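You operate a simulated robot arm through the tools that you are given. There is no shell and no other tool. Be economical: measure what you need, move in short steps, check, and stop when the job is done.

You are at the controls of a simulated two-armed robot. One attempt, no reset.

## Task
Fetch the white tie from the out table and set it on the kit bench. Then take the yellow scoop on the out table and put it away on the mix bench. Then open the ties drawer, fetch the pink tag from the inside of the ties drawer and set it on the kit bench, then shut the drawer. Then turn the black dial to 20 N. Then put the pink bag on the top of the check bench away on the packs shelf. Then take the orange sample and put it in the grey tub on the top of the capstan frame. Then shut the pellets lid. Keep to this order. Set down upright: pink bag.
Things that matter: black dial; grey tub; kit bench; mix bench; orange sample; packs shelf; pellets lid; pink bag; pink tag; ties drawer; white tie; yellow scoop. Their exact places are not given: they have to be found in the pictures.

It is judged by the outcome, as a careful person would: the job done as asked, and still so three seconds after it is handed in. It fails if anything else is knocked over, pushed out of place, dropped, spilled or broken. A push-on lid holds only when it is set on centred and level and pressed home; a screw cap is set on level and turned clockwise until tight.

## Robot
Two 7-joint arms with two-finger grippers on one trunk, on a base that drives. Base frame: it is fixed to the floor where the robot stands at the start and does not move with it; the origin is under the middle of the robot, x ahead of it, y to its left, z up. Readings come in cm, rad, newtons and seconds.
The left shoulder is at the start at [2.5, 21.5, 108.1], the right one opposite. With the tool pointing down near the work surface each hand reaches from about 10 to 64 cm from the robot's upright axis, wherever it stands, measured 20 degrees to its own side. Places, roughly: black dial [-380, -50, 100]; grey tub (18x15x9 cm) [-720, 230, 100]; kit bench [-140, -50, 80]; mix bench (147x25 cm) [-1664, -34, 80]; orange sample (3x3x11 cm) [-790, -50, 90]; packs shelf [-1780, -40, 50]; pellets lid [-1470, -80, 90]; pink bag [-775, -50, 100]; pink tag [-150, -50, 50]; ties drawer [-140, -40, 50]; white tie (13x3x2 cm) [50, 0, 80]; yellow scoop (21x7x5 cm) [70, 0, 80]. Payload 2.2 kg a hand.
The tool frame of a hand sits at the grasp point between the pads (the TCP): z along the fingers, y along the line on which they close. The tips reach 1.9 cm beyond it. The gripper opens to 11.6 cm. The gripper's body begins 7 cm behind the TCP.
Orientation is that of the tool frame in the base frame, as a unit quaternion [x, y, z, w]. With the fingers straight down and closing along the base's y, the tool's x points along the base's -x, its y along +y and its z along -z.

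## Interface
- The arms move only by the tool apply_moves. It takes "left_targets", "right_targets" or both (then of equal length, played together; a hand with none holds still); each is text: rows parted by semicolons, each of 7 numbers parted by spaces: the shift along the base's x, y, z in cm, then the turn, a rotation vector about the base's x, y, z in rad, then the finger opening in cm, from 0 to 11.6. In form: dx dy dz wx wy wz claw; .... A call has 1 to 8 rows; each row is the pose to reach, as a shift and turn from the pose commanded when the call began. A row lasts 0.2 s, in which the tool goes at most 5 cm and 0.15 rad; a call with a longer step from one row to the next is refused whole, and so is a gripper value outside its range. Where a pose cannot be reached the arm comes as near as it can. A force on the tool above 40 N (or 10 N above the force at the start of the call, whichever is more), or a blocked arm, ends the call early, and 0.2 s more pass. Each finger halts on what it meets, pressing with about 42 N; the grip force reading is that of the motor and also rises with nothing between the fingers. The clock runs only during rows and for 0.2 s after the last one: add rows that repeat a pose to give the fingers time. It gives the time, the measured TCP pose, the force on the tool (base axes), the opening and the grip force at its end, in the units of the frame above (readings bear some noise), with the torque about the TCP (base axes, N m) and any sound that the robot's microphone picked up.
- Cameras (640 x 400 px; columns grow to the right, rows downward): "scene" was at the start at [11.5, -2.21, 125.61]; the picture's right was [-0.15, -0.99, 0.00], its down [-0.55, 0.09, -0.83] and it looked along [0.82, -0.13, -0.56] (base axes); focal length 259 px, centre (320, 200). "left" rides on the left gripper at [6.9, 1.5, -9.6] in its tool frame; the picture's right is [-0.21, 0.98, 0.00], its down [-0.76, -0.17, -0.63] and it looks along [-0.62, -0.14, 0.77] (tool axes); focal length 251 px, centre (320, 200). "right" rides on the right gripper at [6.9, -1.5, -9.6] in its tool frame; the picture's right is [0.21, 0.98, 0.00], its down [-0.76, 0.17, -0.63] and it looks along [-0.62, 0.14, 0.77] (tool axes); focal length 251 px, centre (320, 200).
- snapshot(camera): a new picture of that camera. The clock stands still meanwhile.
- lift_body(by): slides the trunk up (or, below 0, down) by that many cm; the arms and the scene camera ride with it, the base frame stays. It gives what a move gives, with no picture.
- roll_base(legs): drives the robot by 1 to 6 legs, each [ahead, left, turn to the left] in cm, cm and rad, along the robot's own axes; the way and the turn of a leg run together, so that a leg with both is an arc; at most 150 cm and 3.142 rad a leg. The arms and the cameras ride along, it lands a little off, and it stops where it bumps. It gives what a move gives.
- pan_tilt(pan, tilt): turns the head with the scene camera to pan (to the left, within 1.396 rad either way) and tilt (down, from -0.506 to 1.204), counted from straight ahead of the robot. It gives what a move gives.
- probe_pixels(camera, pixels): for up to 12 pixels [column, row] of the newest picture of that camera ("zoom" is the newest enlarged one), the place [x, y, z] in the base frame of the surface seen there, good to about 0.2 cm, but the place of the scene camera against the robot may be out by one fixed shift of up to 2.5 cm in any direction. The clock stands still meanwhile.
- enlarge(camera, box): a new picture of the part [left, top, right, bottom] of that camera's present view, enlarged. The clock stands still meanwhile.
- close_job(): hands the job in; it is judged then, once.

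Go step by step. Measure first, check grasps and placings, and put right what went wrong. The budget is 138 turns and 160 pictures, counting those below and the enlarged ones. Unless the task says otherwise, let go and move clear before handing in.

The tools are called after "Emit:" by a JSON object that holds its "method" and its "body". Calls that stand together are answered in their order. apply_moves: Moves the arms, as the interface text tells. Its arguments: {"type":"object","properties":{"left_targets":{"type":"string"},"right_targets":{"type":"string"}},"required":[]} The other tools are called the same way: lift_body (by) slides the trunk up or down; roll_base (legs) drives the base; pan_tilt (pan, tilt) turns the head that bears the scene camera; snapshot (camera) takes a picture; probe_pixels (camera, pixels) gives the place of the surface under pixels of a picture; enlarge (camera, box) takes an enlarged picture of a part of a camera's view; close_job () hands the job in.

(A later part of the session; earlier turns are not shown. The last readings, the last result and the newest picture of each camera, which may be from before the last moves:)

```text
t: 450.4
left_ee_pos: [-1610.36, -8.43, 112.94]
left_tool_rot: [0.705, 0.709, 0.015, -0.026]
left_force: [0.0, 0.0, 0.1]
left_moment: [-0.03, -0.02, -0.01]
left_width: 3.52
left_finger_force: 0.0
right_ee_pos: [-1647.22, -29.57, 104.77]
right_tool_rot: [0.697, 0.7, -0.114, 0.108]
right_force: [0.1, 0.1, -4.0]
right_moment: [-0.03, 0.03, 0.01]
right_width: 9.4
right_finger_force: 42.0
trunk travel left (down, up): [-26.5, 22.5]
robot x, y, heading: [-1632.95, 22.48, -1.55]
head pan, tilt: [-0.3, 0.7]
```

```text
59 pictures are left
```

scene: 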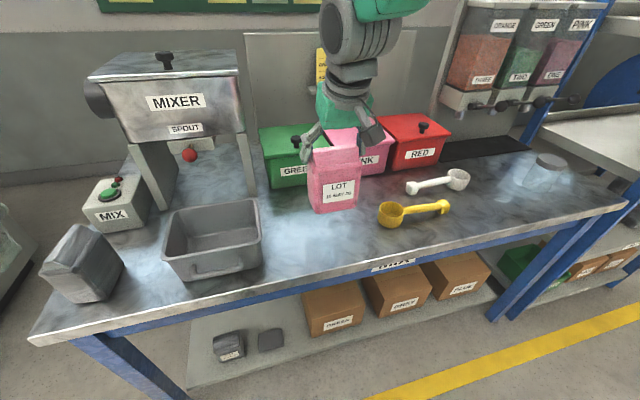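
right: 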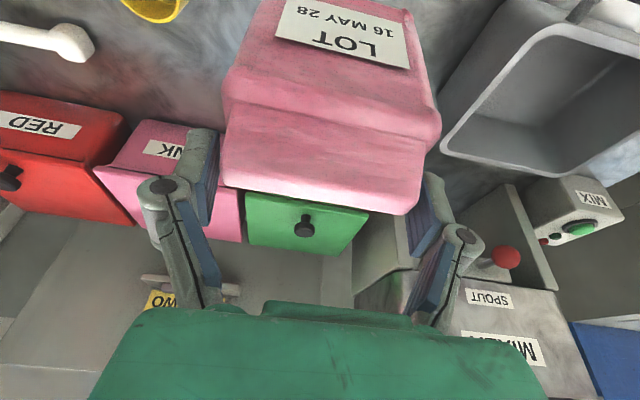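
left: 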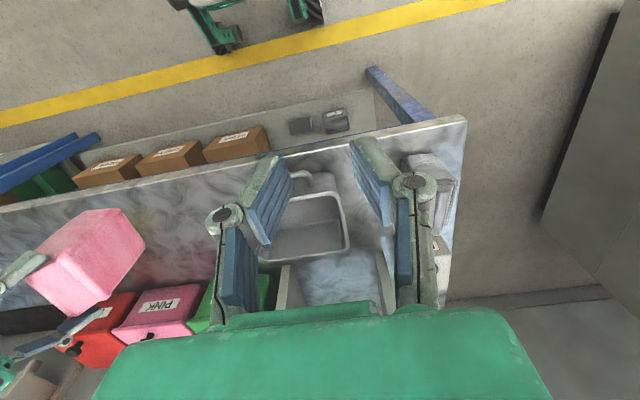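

Still rocking. I'll look around the base for a contact.

Emit:
{"method": "pan_tilt", "body": {"pan": -1.39, "tilt": 0.9}}

Emit:
{"method": "snapshot", "body": {"camera": "scene"}}

Emit:
{"method": "pan_tilt", "body": {"pan": 1.39, "tilt": 0.9}}

Emit:
{"method": "snapshot", "body": {"camera": "scene"}}

```text
t: 451.7
left_ee_pos: [-1610.47, -8.46, 112.21]
left_tool_rot: [0.704, 0.709, 0.024, -0.033]
left_force: [0.9, 0.9, 0.4]
left_moment: [0.03, 0.0, 0.02]
left_width: 3.51
left_finger_force: 0.1
right_ee_pos: [-1648.28, -29.94, 105.16]
right_tool_rot: [0.709, 0.688, -0.092, 0.123]
right_force: [0.3, -1.0, -2.9]
right_moment: [0.01, -0.02, 0.02]
right_width: 9.38
right_finger_force: 41.7
trunk travel left (down, up): [-26.5, 22.5]
robot x, y, heading: [-1632.7, 23.27, -1.548]
head pan, tilt: [-1.389, 0.901]
```

```text
58 pictures are left
```

scene: 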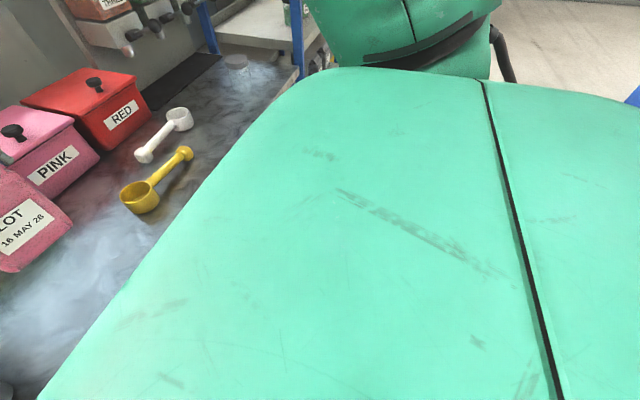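

```text
t: 454.2
left_ee_pos: [-1613.5, -8.43, 112.91]
left_tool_rot: [0.704, 0.709, 0.028, -0.024]
left_force: [-1.3, 0.0, -1.0]
left_moment: [0.01, -0.09, 0.01]
left_width: 3.51
left_finger_force: 0.0
right_ee_pos: [-1650.56, -29.77, 104.45]
right_tool_rot: [0.706, 0.691, -0.089, 0.124]
right_force: [-1.9, 0.2, -3.2]
right_moment: [-0.03, -0.09, 0.02]
right_width: 9.42
right_finger_force: 42.2
trunk travel left (down, up): [-26.5, 22.5]
robot x, y, heading: [-1633.6, 22.82, -1.548]
head pan, tilt: [1.389, 0.901]
```

```text
57 pictures are left
```

scene: 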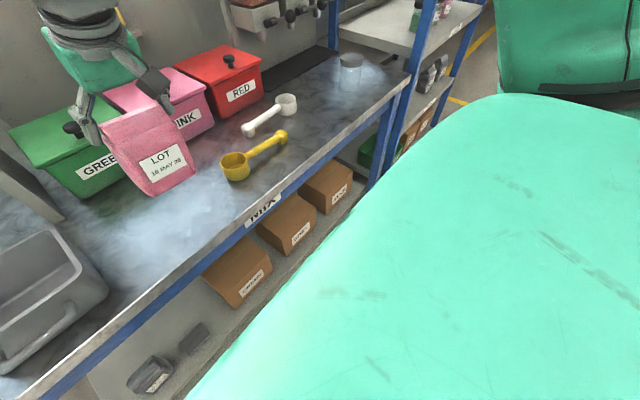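

The head can't swing past the right upper arm, so the raised arm is pressing on the head. Extending the hand down to the bench should free it. I'll lower the bag toward the clear spot.

Emit:
{"method": "apply_moves", "body": {"right_targets": "0 -0.5 -2 0 0 0 7; 0 -1 -4 0 0 0 7; 0 -1.5 -6 0 0 0 7; 0 -2 -8 0 0 0 7; 0 -2 -8 0 0 0 7"}}

Emit:
{"method": "pan_tilt", "body": {"pan": 0, "tilt": 0.7}}

Emit:
{"method": "snapshot", "body": {"camera": "scene"}}

Emit:
{"method": "snapshot", "body": {"camera": "right"}}

```text
t: 455.4
left_ee_pos: [-1608.12, -8.26, 112.2]
left_tool_rot: [0.704, 0.709, 0.013, -0.036]
left_force: [0.4, 0.0, -0.2]
left_moment: [0.02, 0.11, 0.01]
left_width: 3.48
left_finger_force: 0.1
right_ee_pos: [-1645.06, -31.53, 97.03]
right_tool_rot: [0.695, 0.701, -0.12, 0.104]
right_force: [1.1, 1.2, -2.9]
right_moment: [-0.05, 0.09, -0.02]
right_width: 9.43
right_finger_force: 42.1
trunk travel left (down, up): [-26.5, 22.5]
robot x, y, heading: [-1632.4, 22.97, -1.548]
head pan, tilt: [1.389, 0.901]
```

```text
t: 456.9
left_ee_pos: [-1610.18, -8.43, 112.26]
left_tool_rot: [0.704, 0.709, 0.022, -0.034]
left_force: [-0.5, 0.2, 0.2]
left_moment: [0.08, 0.0, -0.02]
left_width: 3.48
left_finger_force: 0.1
right_ee_pos: [-1647.1, -31.49, 96.68]
right_tool_rot: [0.697, 0.7, -0.113, 0.109]
right_force: [0.7, 0.4, -3.6]
right_moment: [-0.05, 0.05, 0.01]
right_width: 9.39
right_finger_force: 41.6
trunk travel left (down, up): [-26.5, 22.5]
robot x, y, heading: [-1632.66, 22.84, -1.552]
head pan, tilt: [0.0, 0.7]
```

```text
56 pictures are left
```

scene: 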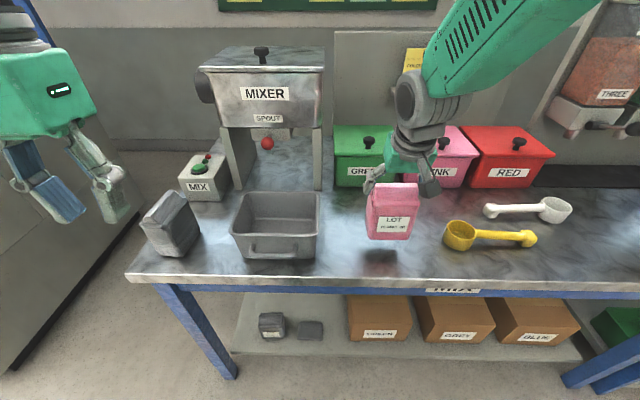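

```text
55 pictures are left
```

right: 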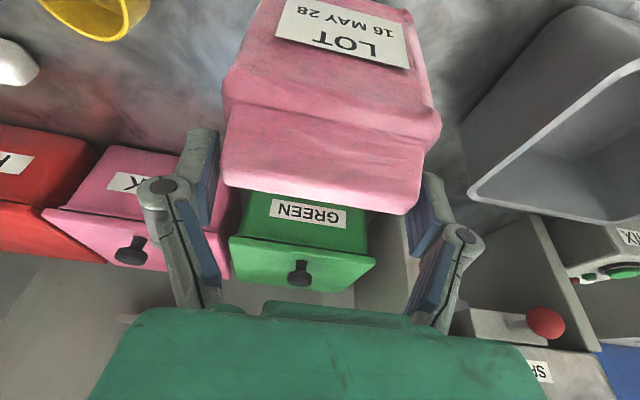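

The head is free and the bag hovers over the clear spot. I'll lower it until it touches.

Emit:
{"method": "apply_moves", "body": {"right_targets": "0 0 -1.5 0 0 0 7; 0 0 -3 0 0 0 7; 0 0 -4.2 0 0 0 7; 0 0 -4.2 0 0 0 7; 0 0 -4.2 0 0 0 7; 0 0 -4.2 0 0 0 7"}}

Emit:
{"method": "enlarge", "body": {"camera": "scene", "box": [340, 150, 460, 290]}}

```text
t: 458.3
left_ee_pos: [-1613.44, -8.51, 113.1]
left_tool_rot: [0.705, 0.709, 0.026, -0.019]
left_force: [-0.1, -1.1, 0.3]
left_moment: [0.03, -0.06, 0.02]
left_width: 3.5
left_finger_force: 0.2
right_ee_pos: [-1650.07, -31.6, 92.36]
right_tool_rot: [0.7, 0.697, -0.106, 0.119]
right_force: [0.5, -0.1, 7.5]
right_moment: [-0.17, 0.1, 0.06]
right_width: 9.43
right_finger_force: 42.0
trunk travel left (down, up): [-26.5, 22.5]
robot x, y, heading: [-1633.91, 23.01, -1.547]
head pan, tilt: [0.0, 0.7]
```

```text
2.86 times, centred on (400, 220) of scene
```

zoom: 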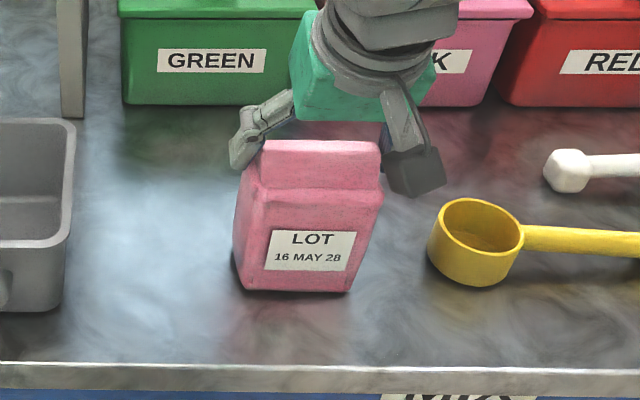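

The bag is resting on the bench. I'll open and withdraw upward.

Emit:
{"method": "apply_moves", "body": {"right_targets": "0 0 0 0 0 0 10.5; 0 0 0 0 0 0 11.5; 0 1.3 4 0 0 0 11.5; 0 2.6 8 0 0 0 11.5; 0 4 12 0 0 0 11.5; 0 5 14 0 0 0 11.5"}}

Emit:
{"method": "snapshot", "body": {"camera": "scene"}}

```text
t: 459.7
left_ee_pos: [-1608.3, -8.26, 112.35]
left_tool_rot: [0.704, 0.709, 0.011, -0.033]
left_force: [1.6, 0.6, -0.1]
left_moment: [-0.05, 0.05, 0.0]
left_width: 3.5
left_finger_force: 0.0
right_ee_pos: [-1645.21, -26.51, 106.91]
right_tool_rot: [0.695, 0.701, -0.119, 0.104]
right_force: [1.5, 0.2, 0.3]
right_moment: [0.0, 0.09, -0.06]
right_width: 11.48
right_finger_force: 0.0
trunk travel left (down, up): [-26.5, 22.5]
robot x, y, heading: [-1632.81, 22.58, -1.544]
head pan, tilt: [0.0, 0.7]
```

```text
53 pictures are left
```

scene: 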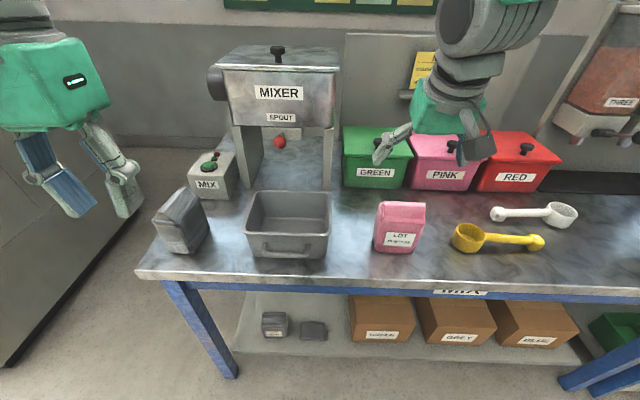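

The bag stands upright on the bench. I'll back off, return the trunk to normal height, and see whether the rocking stops.

Emit:
{"method": "roll_base", "body": {"legs": [[-25, 0, 0]]}}

Emit:
{"method": "lift_body", "body": {"by": -6}}

Emit:
{"method": "apply_moves", "body": {"right_targets": "0 -1 0 -0.149 0 0 11; 0 -2 0 -0.298 0 0 11; 0 -3 -1 -0.447 0 0 11; 0 -4 -2 -0.596 0 0 11; 0 -5 -3 -0.745 0 0 11; 0 -6 -4 -0.894 0 0 11; 0 -7 -5 -1.043 0 0 11; 0 -8 -6 -1.1 0 0 11"}}

Emit:
{"method": "snapshot", "body": {"camera": "right"}}

Emit:
{"method": "snapshot", "body": {"camera": "scene"}}

```text
t: 461.5
left_ee_pos: [-1610.1, 16.46, 112.64]
left_tool_rot: [0.703, 0.71, 0.014, -0.029]
left_force: [0.6, 0.5, 0.9]
left_moment: [-0.02, 0.02, 0.01]
left_width: 3.49
left_finger_force: 0.0
right_ee_pos: [-1646.74, -1.92, 106.63]
right_tool_rot: [0.695, 0.701, -0.116, 0.107]
right_force: [-0.1, -0.6, -0.1]
right_moment: [0.0, 0.04, -0.01]
right_width: 11.51
right_finger_force: 0.0
trunk travel left (down, up): [-26.5, 22.5]
robot x, y, heading: [-1633.1, 47.47, -1.546]
head pan, tilt: [0.0, 0.7]
```

```text
t: 462.5
left_ee_pos: [-1614.55, 16.61, 107.47]
left_tool_rot: [0.704, 0.709, 0.026, -0.015]
left_force: [-0.4, 0.2, 0.4]
left_moment: [-0.01, -0.06, 0.0]
left_width: 3.48
left_finger_force: 0.1
right_ee_pos: [-1651.07, -1.88, 100.16]
right_tool_rot: [0.699, 0.698, -0.103, 0.121]
right_force: [-0.3, 0.6, 0.9]
right_moment: [-0.02, -0.07, 0.01]
right_width: 11.49
right_finger_force: 0.0
trunk travel left (down, up): [-20.5, 28.5]
robot x, y, heading: [-1633.86, 48.09, -1.546]
head pan, tilt: [0.0, 0.7]
```

```text
t: 464.5
left_ee_pos: [-1612.44, 16.92, 106.55]
left_tool_rot: [0.703, 0.71, 0.025, -0.029]
left_force: [0.3, 0.0, 0.2]
left_moment: [-0.04, 0.08, -0.01]
left_width: 3.51
left_finger_force: 0.1
right_ee_pos: [-1652.13, -10.14, 95.22]
right_tool_rot: [0.567, 0.505, -0.457, 0.463]
right_force: [0.2, 0.8, -0.6]
right_moment: [0.03, 0.01, 0.02]
right_width: 11.03
right_finger_force: 0.0
trunk travel left (down, up): [-20.5, 28.5]
robot x, y, heading: [-1633.78, 47.65, -1.545]
head pan, tilt: [0.0, 0.7]
stopped in row 8 (right hand): the arm was blocked; the commanded pose is now the measured one
```

```text
52 pictures are left
```

right: 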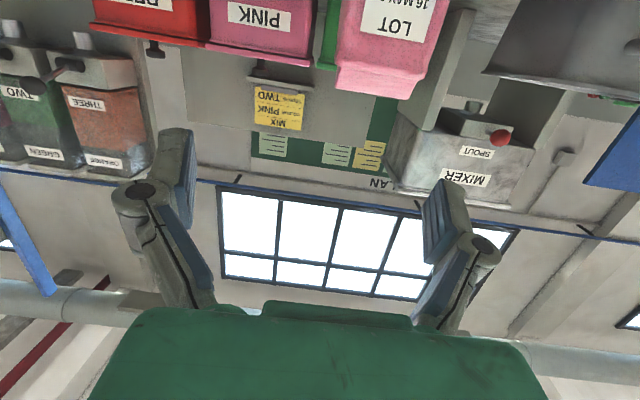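

```text
51 pictures are left
```

scene: 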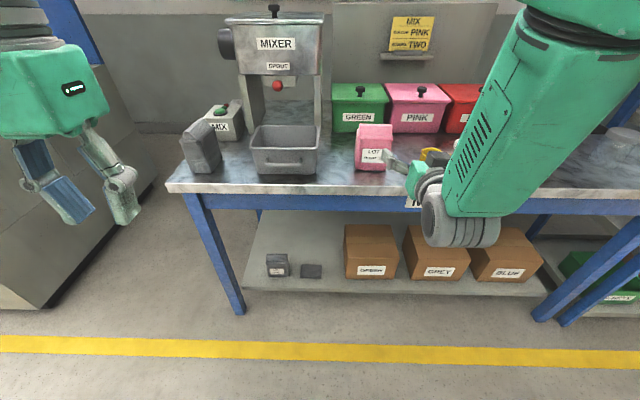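

The body still tips between two states, as if a wheel were riding on something. I'll look at the base with the left wrist camera.

Emit:
{"method": "snapshot", "body": {"camera": "left"}}

Emit:
{"method": "apply_moves", "body": {"left_targets": "0 -2 0 0.149 0 0 3.5; 0 -4 0 0.298 0 0 3.5; 0 -6 0 0.447 0 0 3.5; 0 -8 0 0.596 0 0 3.5; 0 -8 0 0.596 0 0 3.5"}}

Emit:
{"method": "snapshot", "body": {"camera": "left"}}

```text
50 pictures are left
```

left: 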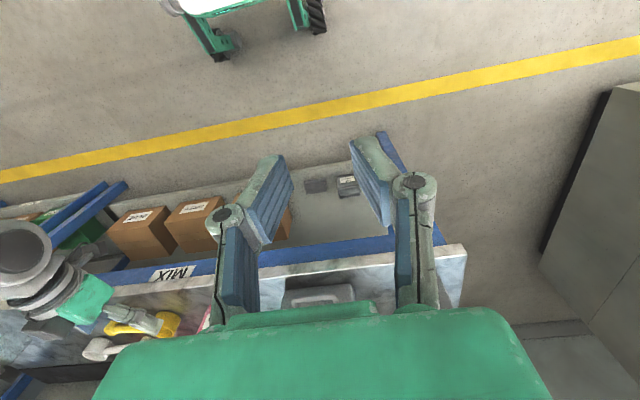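

```text
t: 465.7
left_ee_pos: [-1613.08, 9.06, 107.11]
left_tool_rot: [0.666, 0.672, 0.229, -0.229]
left_force: [-0.3, 0.3, 0.0]
left_moment: [-0.02, 0.03, -0.01]
left_width: 3.49
left_finger_force: 0.1
right_ee_pos: [-1651.49, -10.12, 95.97]
right_tool_rot: [0.557, 0.509, -0.457, 0.47]
right_force: [-0.4, -0.5, 1.5]
right_moment: [0.03, 0.01, 0.01]
right_width: 11.01
right_finger_force: 0.2
trunk travel left (down, up): [-20.5, 28.5]
robot x, y, heading: [-1634.06, 47.2, -1.544]
head pan, tilt: [0.0, 0.7]
```

```text
49 pictures are left
```

left: 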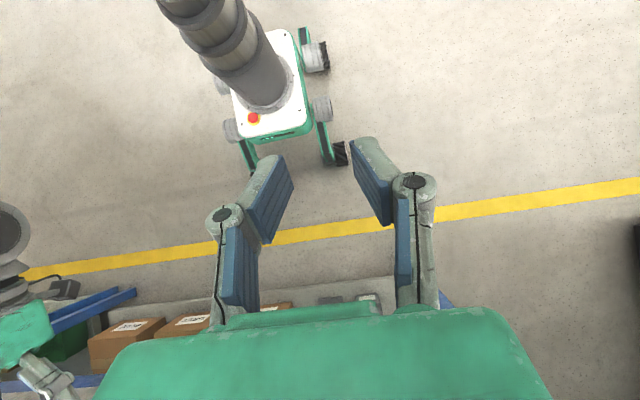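

Nothing is stuck under the base. I'll hold still and watch whether it steadies in this pose.

Emit:
{"method": "apply_moves", "body": {"right_targets": "0 0 0 0 0 0 11; 0 0 0 0 0 0 11; 0 0 0 0 0 0 11; 0 0 0 0 0 0 11; 0 0 0 0 0 0 11"}}

Emit:
{"method": "apply_moves", "body": {"right_targets": "0 0 0 0 0 0 11; 0 0 0 0 0 0 11; 0 0 0 0 0 0 11; 0 0 0 0 0 0 11; 0 0 0 0 0 0 11"}}

Emit:
{"method": "apply_moves", "body": {"right_targets": "0 0 0 0 0 0 11; 0 0 0 0 0 0 11; 0 0 0 0 0 0 11; 0 0 0 0 0 0 11; 0 0 0 0 0 0 11"}}

```text
t: 466.9
left_ee_pos: [-1613.62, 8.75, 107.06]
left_tool_rot: [0.666, 0.672, 0.232, -0.227]
left_force: [0.6, 0.2, -0.5]
left_moment: [0.01, 0.01, -0.02]
left_width: 3.52
left_finger_force: 0.0
right_ee_pos: [-1652.89, -10.31, 95.27]
right_tool_rot: [0.566, 0.505, -0.455, 0.467]
right_force: [0.0, 0.1, -0.2]
right_moment: [-0.02, 0.01, 0.08]
right_width: 11.01
right_finger_force: 0.0
trunk travel left (down, up): [-20.5, 28.5]
robot x, y, heading: [-1633.98, 47.53, -1.543]
head pan, tilt: [0.0, 0.7]
```

```text
t: 468.1
left_ee_pos: [-1612.37, 8.96, 106.98]
left_tool_rot: [0.667, 0.672, 0.228, -0.23]
left_force: [-0.1, -0.1, -0.8]
left_moment: [0.0, 0.06, 0.02]
left_width: 3.51
left_finger_force: 0.1
right_ee_pos: [-1651.47, -10.3, 95.5]
right_tool_rot: [0.561, 0.508, -0.457, 0.466]
right_force: [1.0, 0.7, 0.1]
right_moment: [0.03, 0.01, -0.03]
right_width: 11.02
right_finger_force: 0.1
trunk travel left (down, up): [-20.5, 28.5]
robot x, y, heading: [-1633.81, 48.0, -1.543]
head pan, tilt: [0.0, 0.7]
```

```text
t: 469.3
left_ee_pos: [-1613.28, 8.79, 106.97]
left_tool_rot: [0.666, 0.672, 0.23, -0.228]
left_force: [-0.5, 0.3, 0.5]
left_moment: [0.02, 0.03, 0.0]
left_width: 3.5
left_finger_force: 0.2
right_ee_pos: [-1652.32, -10.24, 95.44]
right_tool_rot: [0.564, 0.506, -0.457, 0.466]
right_force: [-0.5, 0.3, 0.7]
right_moment: [-0.03, -0.03, 0.01]
right_width: 11.01
right_finger_force: 0.0
trunk travel left (down, up): [-20.5, 28.5]
robot x, y, heading: [-1634.38, 47.16, -1.543]
head pan, tilt: [0.0, 0.7]
```

It has steadied, and the hand is nearly horizontal. Now I'll locate the bag from here.

Emit:
{"method": "snapshot", "body": {"camera": "right"}}

Emit:
{"method": "probe_pixels", "body": {"camera": "right", "pixels": [[345, 60], [440, 60], [390, 85], [340, 90], [405, 92], [390, 65], [390, 20], [350, 20], [440, 20], [425, 90]]}}

Emit:
{"method": "enlarge", "body": {"camera": "right", "box": [310, 0, 470, 110]}}

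```text
48 pictures are left
```

right: 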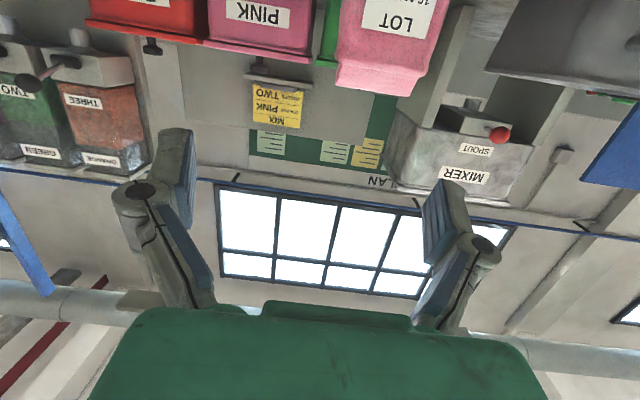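

```text
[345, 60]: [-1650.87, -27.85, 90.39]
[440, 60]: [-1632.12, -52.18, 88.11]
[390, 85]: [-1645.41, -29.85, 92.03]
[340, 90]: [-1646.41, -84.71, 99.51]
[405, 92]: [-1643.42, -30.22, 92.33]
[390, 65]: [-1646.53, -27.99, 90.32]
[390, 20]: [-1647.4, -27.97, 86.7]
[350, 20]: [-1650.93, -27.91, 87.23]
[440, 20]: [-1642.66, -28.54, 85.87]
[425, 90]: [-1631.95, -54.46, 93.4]
```

```text
3.64 times, centred on (390, 55) of right
```

zoom: 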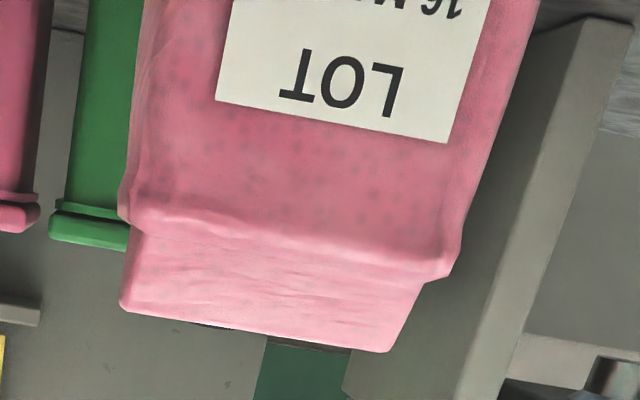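

The bag's ridge is centred near (-1646.3,-31), spanning z 90.3-92.9. I'll level the hand, align, and come forward part-way.

Emit:
{"method": "apply_moves", "body": {"right_targets": "2 0 -1 -0.05 0.03 0.02 11.6; 4 0 -2 -0.1 0.06 0 11.6; 6 0 -3.3 -0.1 0.06 0 11.6; 6 0 -3.3 -0.1 0.06 0 11.6; 6 0 -3.3 -0.1 0.06 0 11.6"}}

Emit:
{"method": "roll_base", "body": {"legs": [[13, 0, 0]]}}

Emit:
{"method": "apply_moves", "body": {"right_targets": "0 0 0 0 0 0 11.6; 0 0 0 0 0 0 11.6; 0 0 0 0 0 0 11.6; 0 0 0 0 0 0 11.6; 0 0 0 0 0 0 11.6; 0 0 0 0 0 0 11.6; 0 0 0 0 0 0 11.6; 0 0 0 0 0 0 11.6"}}

Emit:
{"method": "snapshot", "body": {"camera": "right"}}

```text
t: 470.5
left_ee_pos: [-1613.09, 8.82, 107.07]
left_tool_rot: [0.666, 0.672, 0.229, -0.228]
left_force: [-0.2, -0.2, -0.5]
left_moment: [-0.01, 0.0, 0.0]
left_width: 3.52
left_finger_force: 0.0
right_ee_pos: [-1647.57, -10.81, 92.5]
right_tool_rot: [0.542, 0.482, -0.497, 0.476]
right_force: [-0.5, 0.2, -0.3]
right_moment: [-0.01, 0.01, -0.02]
right_width: 11.59
right_finger_force: 0.0
trunk travel left (down, up): [-20.5, 28.5]
robot x, y, heading: [-1634.46, 47.29, -1.541]
head pan, tilt: [0.0, 0.7]
```

```text
t: 471.8
left_ee_pos: [-1612.62, -4.2, 107.0]
left_tool_rot: [0.667, 0.671, 0.23, -0.23]
left_force: [0.3, -1.0, -0.3]
left_moment: [0.01, 0.02, -0.01]
left_width: 3.52
left_finger_force: 0.0
right_ee_pos: [-1647.11, -23.62, 92.27]
right_tool_rot: [0.543, 0.483, -0.497, 0.474]
right_force: [-0.4, -0.1, 0.5]
right_moment: [-0.04, 0.0, -0.02]
right_width: 11.6
right_finger_force: 0.1
trunk travel left (down, up): [-20.5, 28.5]
robot x, y, heading: [-1633.6, 34.5, -1.553]
head pan, tilt: [0.0, 0.7]
```

```text
t: 473.6
left_ee_pos: [-1612.77, -3.86, 107.01]
left_tool_rot: [0.667, 0.671, 0.23, -0.227]
left_force: [0.3, 0.1, -0.1]
left_moment: [0.01, 0.0, -0.01]
left_width: 3.49
left_finger_force: 0.1
right_ee_pos: [-1647.53, -23.54, 92.52]
right_tool_rot: [0.545, 0.479, -0.497, 0.476]
right_force: [0.0, -0.2, -0.5]
right_moment: [0.03, -0.02, 0.03]
right_width: 11.6
right_finger_force: 0.1
trunk travel left (down, up): [-20.5, 28.5]
robot x, y, heading: [-1633.76, 34.53, -1.551]
head pan, tilt: [0.0, 0.7]
```

```text
46 pictures are left
```

right: 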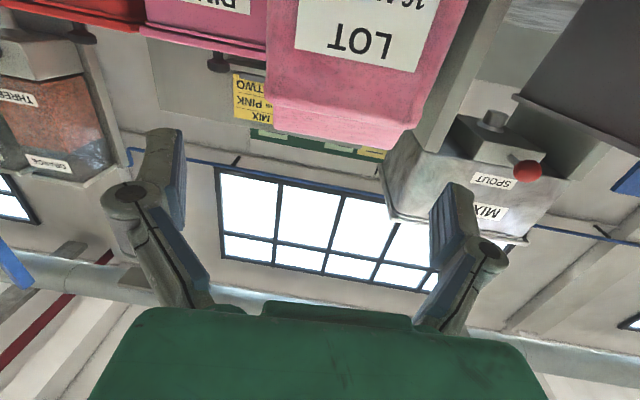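

Emit:
{"method": "probe_pixels", "body": {"camera": "right", "pixels": [[272, 98], [270, 112], [410, 120], [392, 142], [330, 100], [330, 130], [272, 70], [435, 70], [330, 85], [300, 118]]}}

Emit:
{"method": "enlarge", "body": {"camera": "right", "box": [240, 40, 480, 160]}}

```text
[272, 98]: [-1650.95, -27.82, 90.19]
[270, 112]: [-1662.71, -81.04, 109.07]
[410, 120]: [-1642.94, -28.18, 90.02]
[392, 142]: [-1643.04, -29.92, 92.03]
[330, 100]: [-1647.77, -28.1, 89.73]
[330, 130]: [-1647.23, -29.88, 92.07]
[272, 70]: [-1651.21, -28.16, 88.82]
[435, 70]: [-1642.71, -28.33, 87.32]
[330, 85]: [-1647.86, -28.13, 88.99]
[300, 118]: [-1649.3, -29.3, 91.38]
```

```text
2.67 times, centred on (360, 100) of right
```

zoom: 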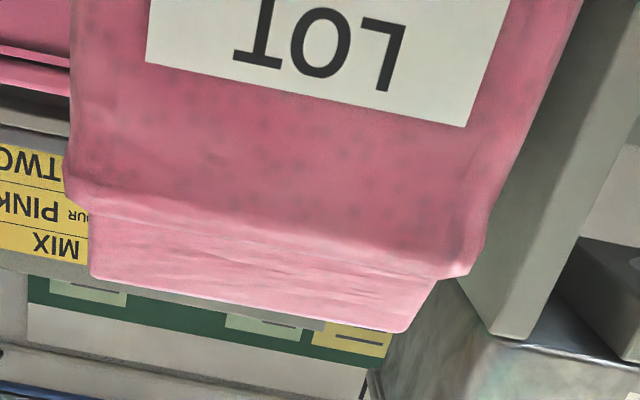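

Emit:
{"method": "apply_moves", "body": {"right_targets": "0.6 0 -0.7 0 -0.03 0 11.6; 0.6 -2.5 -0.7 0 0.03 0 11.6; 0.6 -5 -0.7 0 0.03 0 11.6; 0.6 -7.4 -0.7 0 0.03 0 11.6; 0.6 -7.4 -0.7 0 0.03 0 11.6; 0.6 -7.4 -0.7 0 0.03 0 9; 0.6 -7.4 -0.7 0 0.03 0 7; 0.6 -7.4 -0.7 0 0.03 0 7"}}

Emit:
{"method": "snapshot", "body": {"camera": "right"}}

Emit:
{"method": "enlarge", "body": {"camera": "scene", "box": [320, 100, 520, 240]}}

```text
t: 475.4
left_ee_pos: [-1612.88, -3.76, 107.17]
left_tool_rot: [0.667, 0.672, 0.228, -0.228]
left_force: [-0.1, -0.7, -0.2]
left_moment: [0.02, -0.01, 0.01]
left_width: 3.51
left_finger_force: 0.1
right_ee_pos: [-1646.77, -30.96, 92.06]
right_tool_rot: [0.533, 0.488, -0.507, 0.469]
right_force: [0.6, 0.0, 8.4]
right_moment: [-0.07, 0.6, 0.08]
right_width: 8.7
right_finger_force: 41.8
trunk travel left (down, up): [-20.5, 28.5]
robot x, y, heading: [-1633.97, 34.56, -1.55]
head pan, tilt: [0.0, 0.7]
```

```text
44 pictures are left
```

right: 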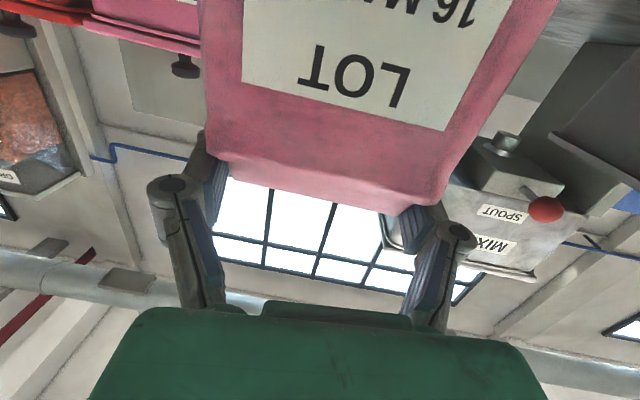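

```text
2.86 times, centred on (420, 170) of scene
```

zoom: 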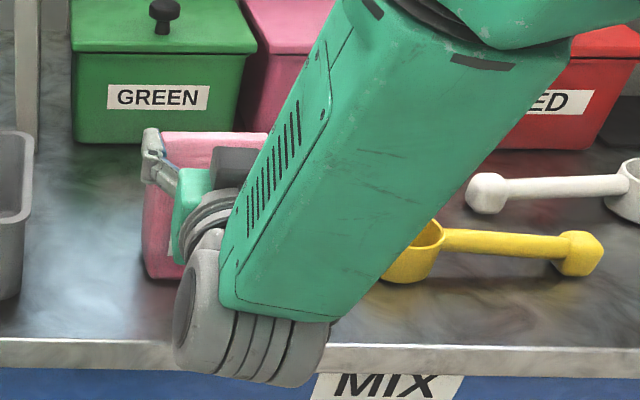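

The ridge is gripped (8.7 cm). I'll lift a little and check.

Emit:
{"method": "apply_moves", "body": {"right_targets": "0 0 1.5 0 0 0 6; 0 0 3 0 0 0 6; 0 0 4.5 0 0 0 6; 0 0 6 0 0 0 6; 0 0 6 0 0 0 6"}}

Emit:
{"method": "snapshot", "body": {"camera": "right"}}

Emit:
{"method": "enlarge", "body": {"camera": "scene", "box": [320, 60, 520, 240]}}

```text
t: 476.6
left_ee_pos: [-1612.78, -3.88, 107.08]
left_tool_rot: [0.667, 0.67, 0.231, -0.228]
left_force: [0.4, 0.6, 0.1]
left_moment: [0.02, -0.01, 0.01]
left_width: 3.53
left_finger_force: 0.2
right_ee_pos: [-1646.49, -30.99, 97.67]
right_tool_rot: [0.535, 0.489, -0.506, 0.468]
right_force: [0.5, -0.2, -4.6]
right_moment: [0.02, -0.02, -0.01]
right_width: 8.57
right_finger_force: 41.9
trunk travel left (down, up): [-20.5, 28.5]
robot x, y, heading: [-1633.88, 34.39, -1.543]
head pan, tilt: [0.0, 0.7]
```

```text
42 pictures are left
```

right: 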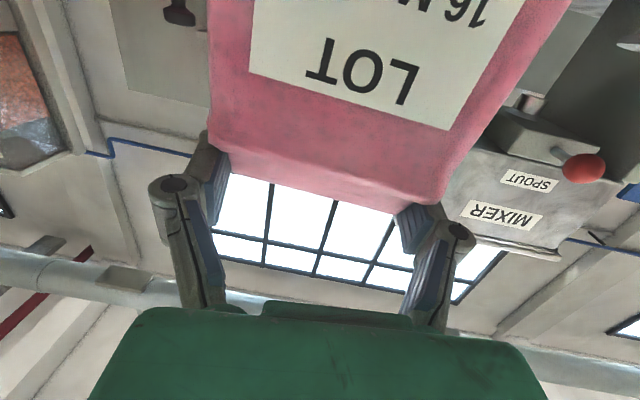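

```text
2.22 times, centred on (420, 150) of scene
```

zoom: 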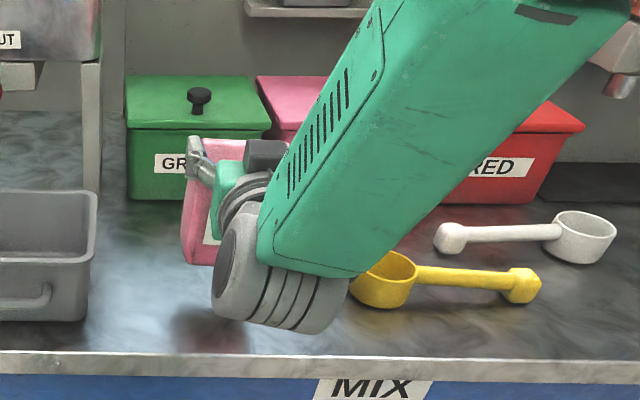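

The bag is up and upright. I'll back out and move along to the packs shelf.

Emit:
{"method": "roll_base", "body": {"legs": [[-32, 0, -0.025], [0, -120, 0]]}}

Emit:
{"method": "lift_body", "body": {"by": -18}}

Emit:
{"method": "pan_tilt", "body": {"pan": -0.25, "tilt": 0.6}}

Emit:
{"method": "snapshot", "body": {"camera": "scene"}}

Emit:
{"method": "snapshot", "body": {"camera": "right"}}

```text
t: 484.4
left_ee_pos: [-1734.28, 27.07, 106.99]
left_tool_rot: [0.681, 0.657, 0.233, -0.224]
left_force: [-0.6, 0.4, 0.1]
left_moment: [0.01, 0.04, 0.0]
left_width: 3.5
left_finger_force: 0.0
right_ee_pos: [-1769.22, 1.81, 97.66]
right_tool_rot: [0.544, 0.479, -0.516, 0.457]
right_force: [0.3, 0.4, -4.6]
right_moment: [0.01, 0.03, -0.03]
right_width: 8.57
right_finger_force: 42.1
trunk travel left (down, up): [-20.5, 28.5]
robot x, y, heading: [-1753.96, 66.42, -1.587]
head pan, tilt: [0.0, 0.7]
```

```text
t: 486.4
left_ee_pos: [-1734.55, 27.8, 89.22]
left_tool_rot: [0.682, 0.658, 0.233, -0.221]
left_force: [1.1, 0.1, -0.1]
left_moment: [-0.02, 0.01, -0.01]
left_width: 3.5
left_finger_force: 0.0
right_ee_pos: [-1769.37, 2.17, 79.86]
right_tool_rot: [0.543, 0.477, -0.516, 0.459]
right_force: [0.8, -0.6, -3.0]
right_moment: [0.04, 0.02, 0.01]
right_width: 8.55
right_finger_force: 42.1
trunk travel left (down, up): [-2.5, 46.5]
robot x, y, heading: [-1753.55, 66.56, -1.588]
head pan, tilt: [0.0, 0.7]
```

```text
t: 487.1
left_ee_pos: [-1734.54, 27.66, 89.22]
left_tool_rot: [0.681, 0.658, 0.233, -0.221]
left_force: [0.4, -1.1, 0.0]
left_moment: [-0.01, 0.0, 0.0]
left_width: 3.51
left_finger_force: 0.1
right_ee_pos: [-1769.39, 2.12, 79.93]
right_tool_rot: [0.544, 0.477, -0.516, 0.459]
right_force: [-0.2, -0.3, -3.4]
right_moment: [0.05, 0.0, 0.0]
right_width: 8.55
right_finger_force: 41.4
trunk travel left (down, up): [-2.5, 46.5]
robot x, y, heading: [-1754.03, 66.57, -1.584]
head pan, tilt: [-0.25, 0.6]
```

```text
40 pictures are left
```

scene: 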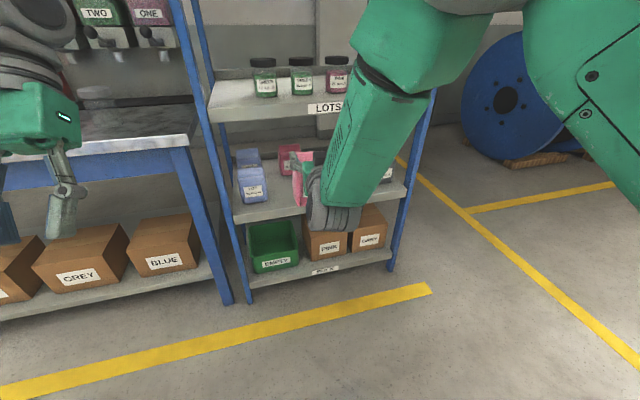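

```text
39 pictures are left
```

right: 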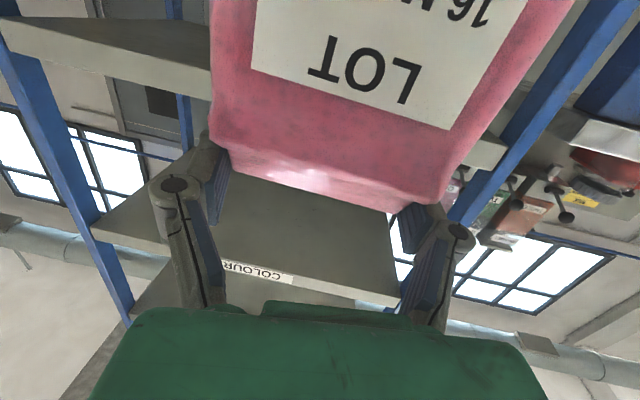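

Emit:
{"method": "enlarge", "body": {"camera": "scene", "box": [225, 130, 415, 240]}}

Emit:
{"method": "probe_pixels", "body": {"camera": "scene", "pixels": [[252, 185], [252, 215], [288, 160], [280, 205], [240, 220], [285, 190], [385, 172], [398, 190], [270, 115], [300, 180], [264, 200]]}}

```text
3.37 times, centred on (320, 185) of scene
```

zoom: 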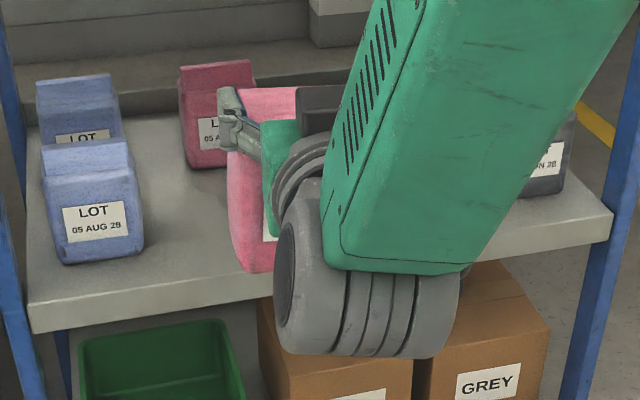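

```text
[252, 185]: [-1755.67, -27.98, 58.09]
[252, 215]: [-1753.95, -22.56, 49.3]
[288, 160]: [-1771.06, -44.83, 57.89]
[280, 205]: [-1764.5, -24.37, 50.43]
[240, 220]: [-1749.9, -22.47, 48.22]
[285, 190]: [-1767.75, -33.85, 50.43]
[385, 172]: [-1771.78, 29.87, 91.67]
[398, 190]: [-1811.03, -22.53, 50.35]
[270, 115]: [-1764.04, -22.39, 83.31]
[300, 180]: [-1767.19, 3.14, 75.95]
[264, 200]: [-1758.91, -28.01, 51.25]
```

The packs level shows blue bags at left, a pink one at the back near x -1771, and grey at right. I'll place ours in front of the pink one, at (-1771,-31.5). I'll lower the hand and advance part-way.

Emit:
{"method": "apply_moves", "body": {"right_targets": "-0.5 0 -3 0 0 0.06 6; -1 0 -6 0 0 0.12 6; -1.6 0 -9 0 0 0.12 6; -1.6 0 -12 0 0 0.12 6; -1.6 0 -15.2 0 0 0.12 6; -1.6 0 -15.2 0 0 0.12 6"}}

Emit:
{"method": "roll_base", "body": {"legs": [[20, 0, 0.01]]}}

Emit:
{"method": "apply_moves", "body": {"right_targets": "0 0 0 0 0 0 6; 0 0 0 0 0 0 6; 0 0 0 0 0 0 6; 0 0 0 0 0 0 6; 0 0 0 0 0 0 6"}}

Emit:
{"method": "snapshot", "body": {"camera": "scene"}}

Emit:
{"method": "snapshot", "body": {"camera": "right"}}

```text
t: 488.5
left_ee_pos: [-1734.63, 27.63, 89.22]
left_tool_rot: [0.681, 0.658, 0.233, -0.222]
left_force: [-0.6, 0.0, -0.4]
left_moment: [0.01, 0.01, -0.02]
left_width: 3.51
left_finger_force: 0.1
right_ee_pos: [-1770.91, 2.1, 64.61]
right_tool_rot: [0.514, 0.509, -0.487, 0.489]
right_force: [0.4, 0.2, -4.4]
right_moment: [0.01, 0.04, 0.03]
right_width: 8.53
right_finger_force: 41.8
trunk travel left (down, up): [-2.5, 46.5]
robot x, y, heading: [-1753.84, 66.26, -1.586]
head pan, tilt: [-0.25, 0.6]
```

```text
t: 490.1
left_ee_pos: [-1734.41, 8.05, 89.3]
left_tool_rot: [0.678, 0.661, 0.233, -0.224]
left_force: [1.0, -1.1, 0.0]
left_moment: [0.03, -0.03, 0.01]
left_width: 3.52
left_finger_force: 0.1
right_ee_pos: [-1770.51, -17.79, 64.55]
right_tool_rot: [0.512, 0.512, -0.485, 0.491]
right_force: [0.6, 0.8, -4.5]
right_moment: [0.03, 0.02, 0.03]
right_width: 8.56
right_finger_force: 41.8
trunk travel left (down, up): [-2.5, 46.5]
robot x, y, heading: [-1754.13, 46.94, -1.573]
head pan, tilt: [-0.25, 0.6]
```

```text
t: 491.3
left_ee_pos: [-1734.47, 8.52, 89.32]
left_tool_rot: [0.679, 0.661, 0.23, -0.222]
left_force: [0.4, -0.1, 0.1]
left_moment: [0.0, -0.01, -0.04]
left_width: 3.49
left_finger_force: 0.0
right_ee_pos: [-1770.57, -17.54, 64.82]
right_tool_rot: [0.511, 0.511, -0.485, 0.492]
right_force: [0.4, 0.2, -4.7]
right_moment: [0.03, 0.03, 0.0]
right_width: 8.52
right_finger_force: 42.4
trunk travel left (down, up): [-2.5, 46.5]
robot x, y, heading: [-1753.98, 46.55, -1.578]
head pan, tilt: [-0.25, 0.6]
```

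```text
37 pictures are left
```

scene: 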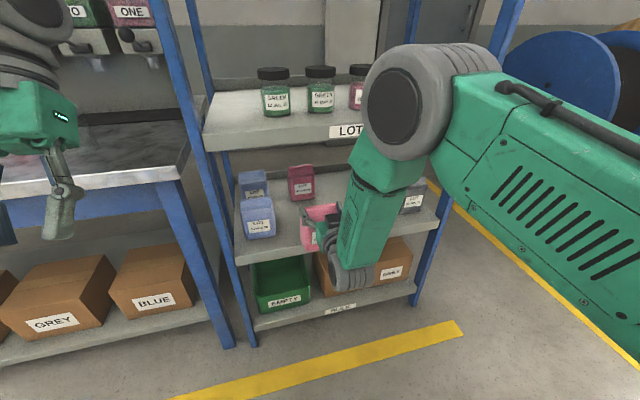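

```text
36 pictures are left
```

right: 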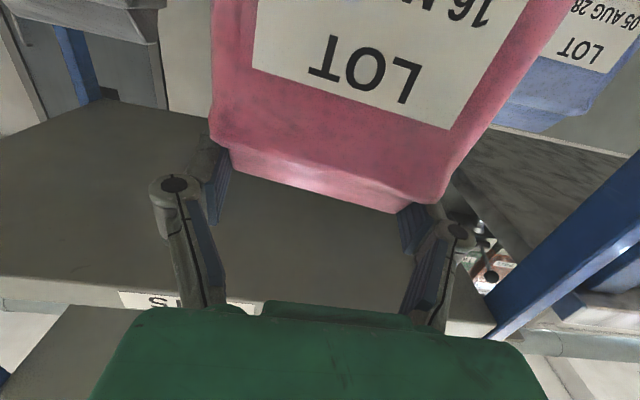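

The elbow joint at (405,105) is fairly near the upper shelf. I'll check the distances before going forward.

Emit:
{"method": "probe_pixels", "body": {"camera": "scene", "pixels": [[400, 105], [480, 60], [440, 60], [370, 70], [350, 170], [370, 220], [345, 132], [260, 215], [410, 200], [300, 180], [320, 235]]}}

```text
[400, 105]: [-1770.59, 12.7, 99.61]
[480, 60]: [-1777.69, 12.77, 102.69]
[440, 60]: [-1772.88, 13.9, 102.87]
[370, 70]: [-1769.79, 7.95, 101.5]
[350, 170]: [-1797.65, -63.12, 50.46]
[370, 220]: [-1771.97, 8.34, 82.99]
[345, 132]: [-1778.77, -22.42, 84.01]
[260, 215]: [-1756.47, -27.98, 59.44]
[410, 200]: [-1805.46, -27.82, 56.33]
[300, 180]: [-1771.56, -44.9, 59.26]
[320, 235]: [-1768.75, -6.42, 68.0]
```

The arm stays in front of the shelf. I'll go forward 13.5 cm.

Emit:
{"method": "roll_base", "body": {"legs": [[13.5, 0, 0]]}}

Emit:
{"method": "apply_moves", "body": {"right_targets": "0 0 0 0 0 0 6; 0 0 0 0 0 0 6; 0 0 0 0 0 0 6; 0 0 0 0 0 0 6; 0 0 0 0 0 0 6"}}

Emit:
{"method": "snapshot", "body": {"camera": "right"}}

Emit:
{"method": "enlarge", "body": {"camera": "scene", "box": [220, 140, 440, 300]}}

```text
t: 492.6
left_ee_pos: [-1734.59, -5.02, 89.28]
left_tool_rot: [0.678, 0.661, 0.231, -0.222]
left_force: [-0.2, -1.0, 0.6]
left_moment: [0.03, -0.01, 0.0]
left_width: 3.51
left_finger_force: 0.0
right_ee_pos: [-1770.75, -30.89, 64.76]
right_tool_rot: [0.512, 0.511, -0.485, 0.492]
right_force: [0.6, -0.2, -3.7]
right_moment: [0.01, 0.03, -0.02]
right_width: 8.53
right_finger_force: 42.3
trunk travel left (down, up): [-2.5, 46.5]
robot x, y, heading: [-1754.43, 33.65, -1.579]
head pan, tilt: [-0.25, 0.6]
```

```text
t: 493.8
left_ee_pos: [-1734.66, -4.62, 89.44]
left_tool_rot: [0.679, 0.661, 0.231, -0.222]
left_force: [0.7, -0.4, 0.5]
left_moment: [0.02, -0.02, -0.01]
left_width: 3.52
left_finger_force: 0.1
right_ee_pos: [-1770.78, -30.67, 65.09]
right_tool_rot: [0.51, 0.511, -0.486, 0.493]
right_force: [-0.7, 0.6, -3.8]
right_moment: [-0.02, 0.03, 0.0]
right_width: 8.51
right_finger_force: 42.0
trunk travel left (down, up): [-2.5, 46.5]
robot x, y, heading: [-1754.24, 33.45, -1.581]
head pan, tilt: [-0.25, 0.6]
```

```text
35 pictures are left
```

right: 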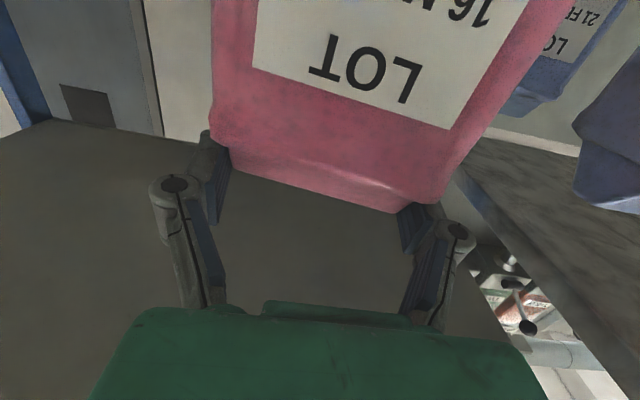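

```text
2.50 times, centred on (330, 220) of scene
```

zoom: 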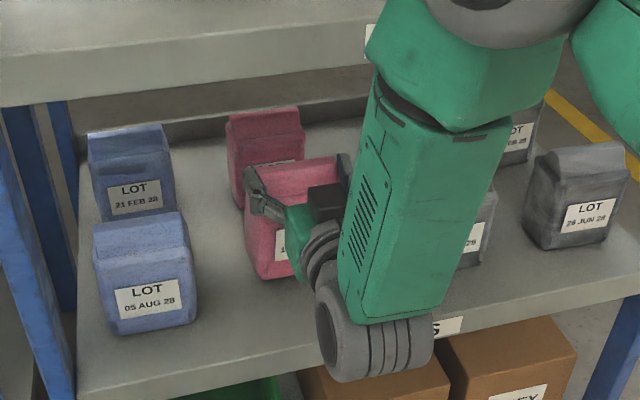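

Emit:
{"method": "probe_pixels", "body": {"camera": "zoom", "pixels": [[482, 235], [300, 200], [270, 250], [190, 300], [260, 140]]}}

Emit:
{"method": "apply_moves", "body": {"right_targets": "0 0 -1 0 0 0 6; 0 0 -2 0 0 0 6; 0 0 -2.5 0 0 0 6; 0 0 -2.9 0 0 0 6; 0 0 -3.2 0 0 0 6; 0 0 -3.2 0 0 0 6"}}

Emit:
{"method": "enlarge", "body": {"camera": "scene", "box": [220, 140, 440, 300]}}

```text
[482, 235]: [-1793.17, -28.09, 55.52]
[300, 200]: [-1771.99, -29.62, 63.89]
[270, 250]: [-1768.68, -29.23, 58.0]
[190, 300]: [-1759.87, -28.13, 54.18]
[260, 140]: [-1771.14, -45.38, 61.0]
```

```text
t: 495.2
left_ee_pos: [-1734.39, -4.58, 89.54]
left_tool_rot: [0.679, 0.662, 0.228, -0.22]
left_force: [0.2, 0.2, 1.0]
left_moment: [0.01, 0.0, 0.02]
left_width: 3.49
left_finger_force: 0.1
right_ee_pos: [-1770.48, -30.64, 62.41]
right_tool_rot: [0.507, 0.507, -0.489, 0.496]
right_force: [6.1, -5.3, 28.2]
right_moment: [-0.01, 0.71, 0.06]
right_width: 8.58
right_finger_force: 41.9
trunk travel left (down, up): [-2.5, 46.5]
robot x, y, heading: [-1754.32, 32.74, -1.577]
head pan, tilt: [-0.25, 0.6]
```

```text
2.50 times, centred on (330, 220) of scene
```

zoom: 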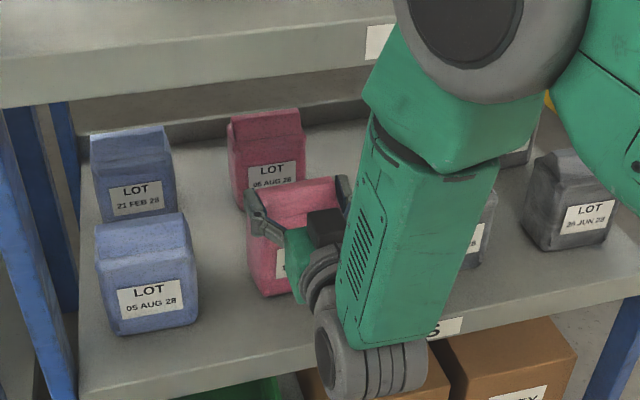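

The bag is seated on the shelf. I'll ease off, open, and draw straight back.

Emit:
{"method": "apply_moves", "body": {"right_targets": "0 0 0.4 0 0 0 6; 0 0 0.4 0 0 0 9.5; 0 0 0.4 0 0 0 11.5; 0 0 0.5 0 0 0 11.5; 0 3 0.6 0 0 0 11.5; 0 7 0.8 0 0 0 11.5; 0 11 1 0 0 0 11.5; 0 15 1 0 0 0 11.5"}}

Emit:
{"method": "roll_base", "body": {"legs": [[-25, 0, 0]]}}

Emit:
{"method": "snapshot", "body": {"camera": "right"}}

Emit:
{"method": "enlarge", "body": {"camera": "scene", "box": [220, 110, 440, 270]}}

```text
t: 497.0
left_ee_pos: [-1734.72, -4.63, 89.53]
left_tool_rot: [0.679, 0.662, 0.229, -0.22]
left_force: [0.2, 0.1, -0.3]
left_moment: [-0.02, 0.04, -0.01]
left_width: 3.52
left_finger_force: 0.2
right_ee_pos: [-1770.98, -15.64, 62.68]
right_tool_rot: [0.511, 0.51, -0.486, 0.492]
right_force: [-0.1, -0.5, 0.4]
right_moment: [0.01, 0.06, 0.01]
right_width: 11.5
right_finger_force: 0.0
trunk travel left (down, up): [-2.5, 46.5]
robot x, y, heading: [-1754.44, 33.76, -1.582]
head pan, tilt: [-0.25, 0.6]
```

```text
t: 498.9
left_ee_pos: [-1734.21, 21.01, 89.56]
left_tool_rot: [0.679, 0.662, 0.229, -0.22]
left_force: [-0.2, -0.2, 0.1]
left_moment: [-0.05, -0.01, -0.02]
left_width: 3.49
left_finger_force: 0.1
right_ee_pos: [-1770.6, 9.93, 62.59]
right_tool_rot: [0.51, 0.509, -0.487, 0.493]
right_force: [0.4, -0.1, -0.2]
right_moment: [-0.03, 0.01, 0.01]
right_width: 11.48
right_finger_force: 0.0
trunk travel left (down, up): [-2.5, 46.5]
robot x, y, heading: [-1753.94, 58.89, -1.579]
head pan, tilt: [-0.25, 0.6]
```

```text
32 pictures are left
```

right: 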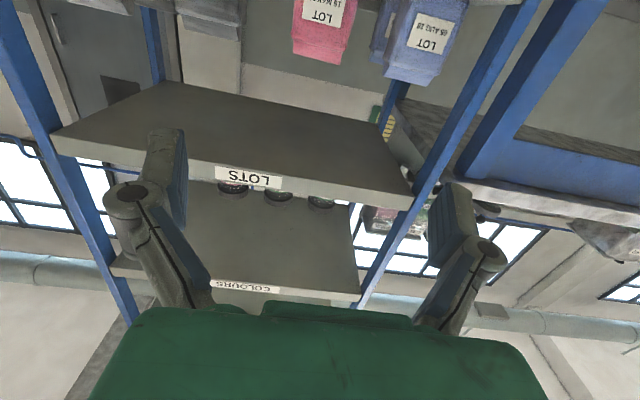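

```text
2.50 times, centred on (330, 190) of scene
```

zoom: 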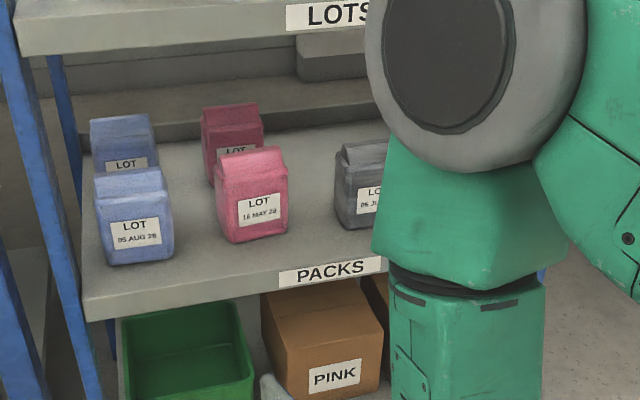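

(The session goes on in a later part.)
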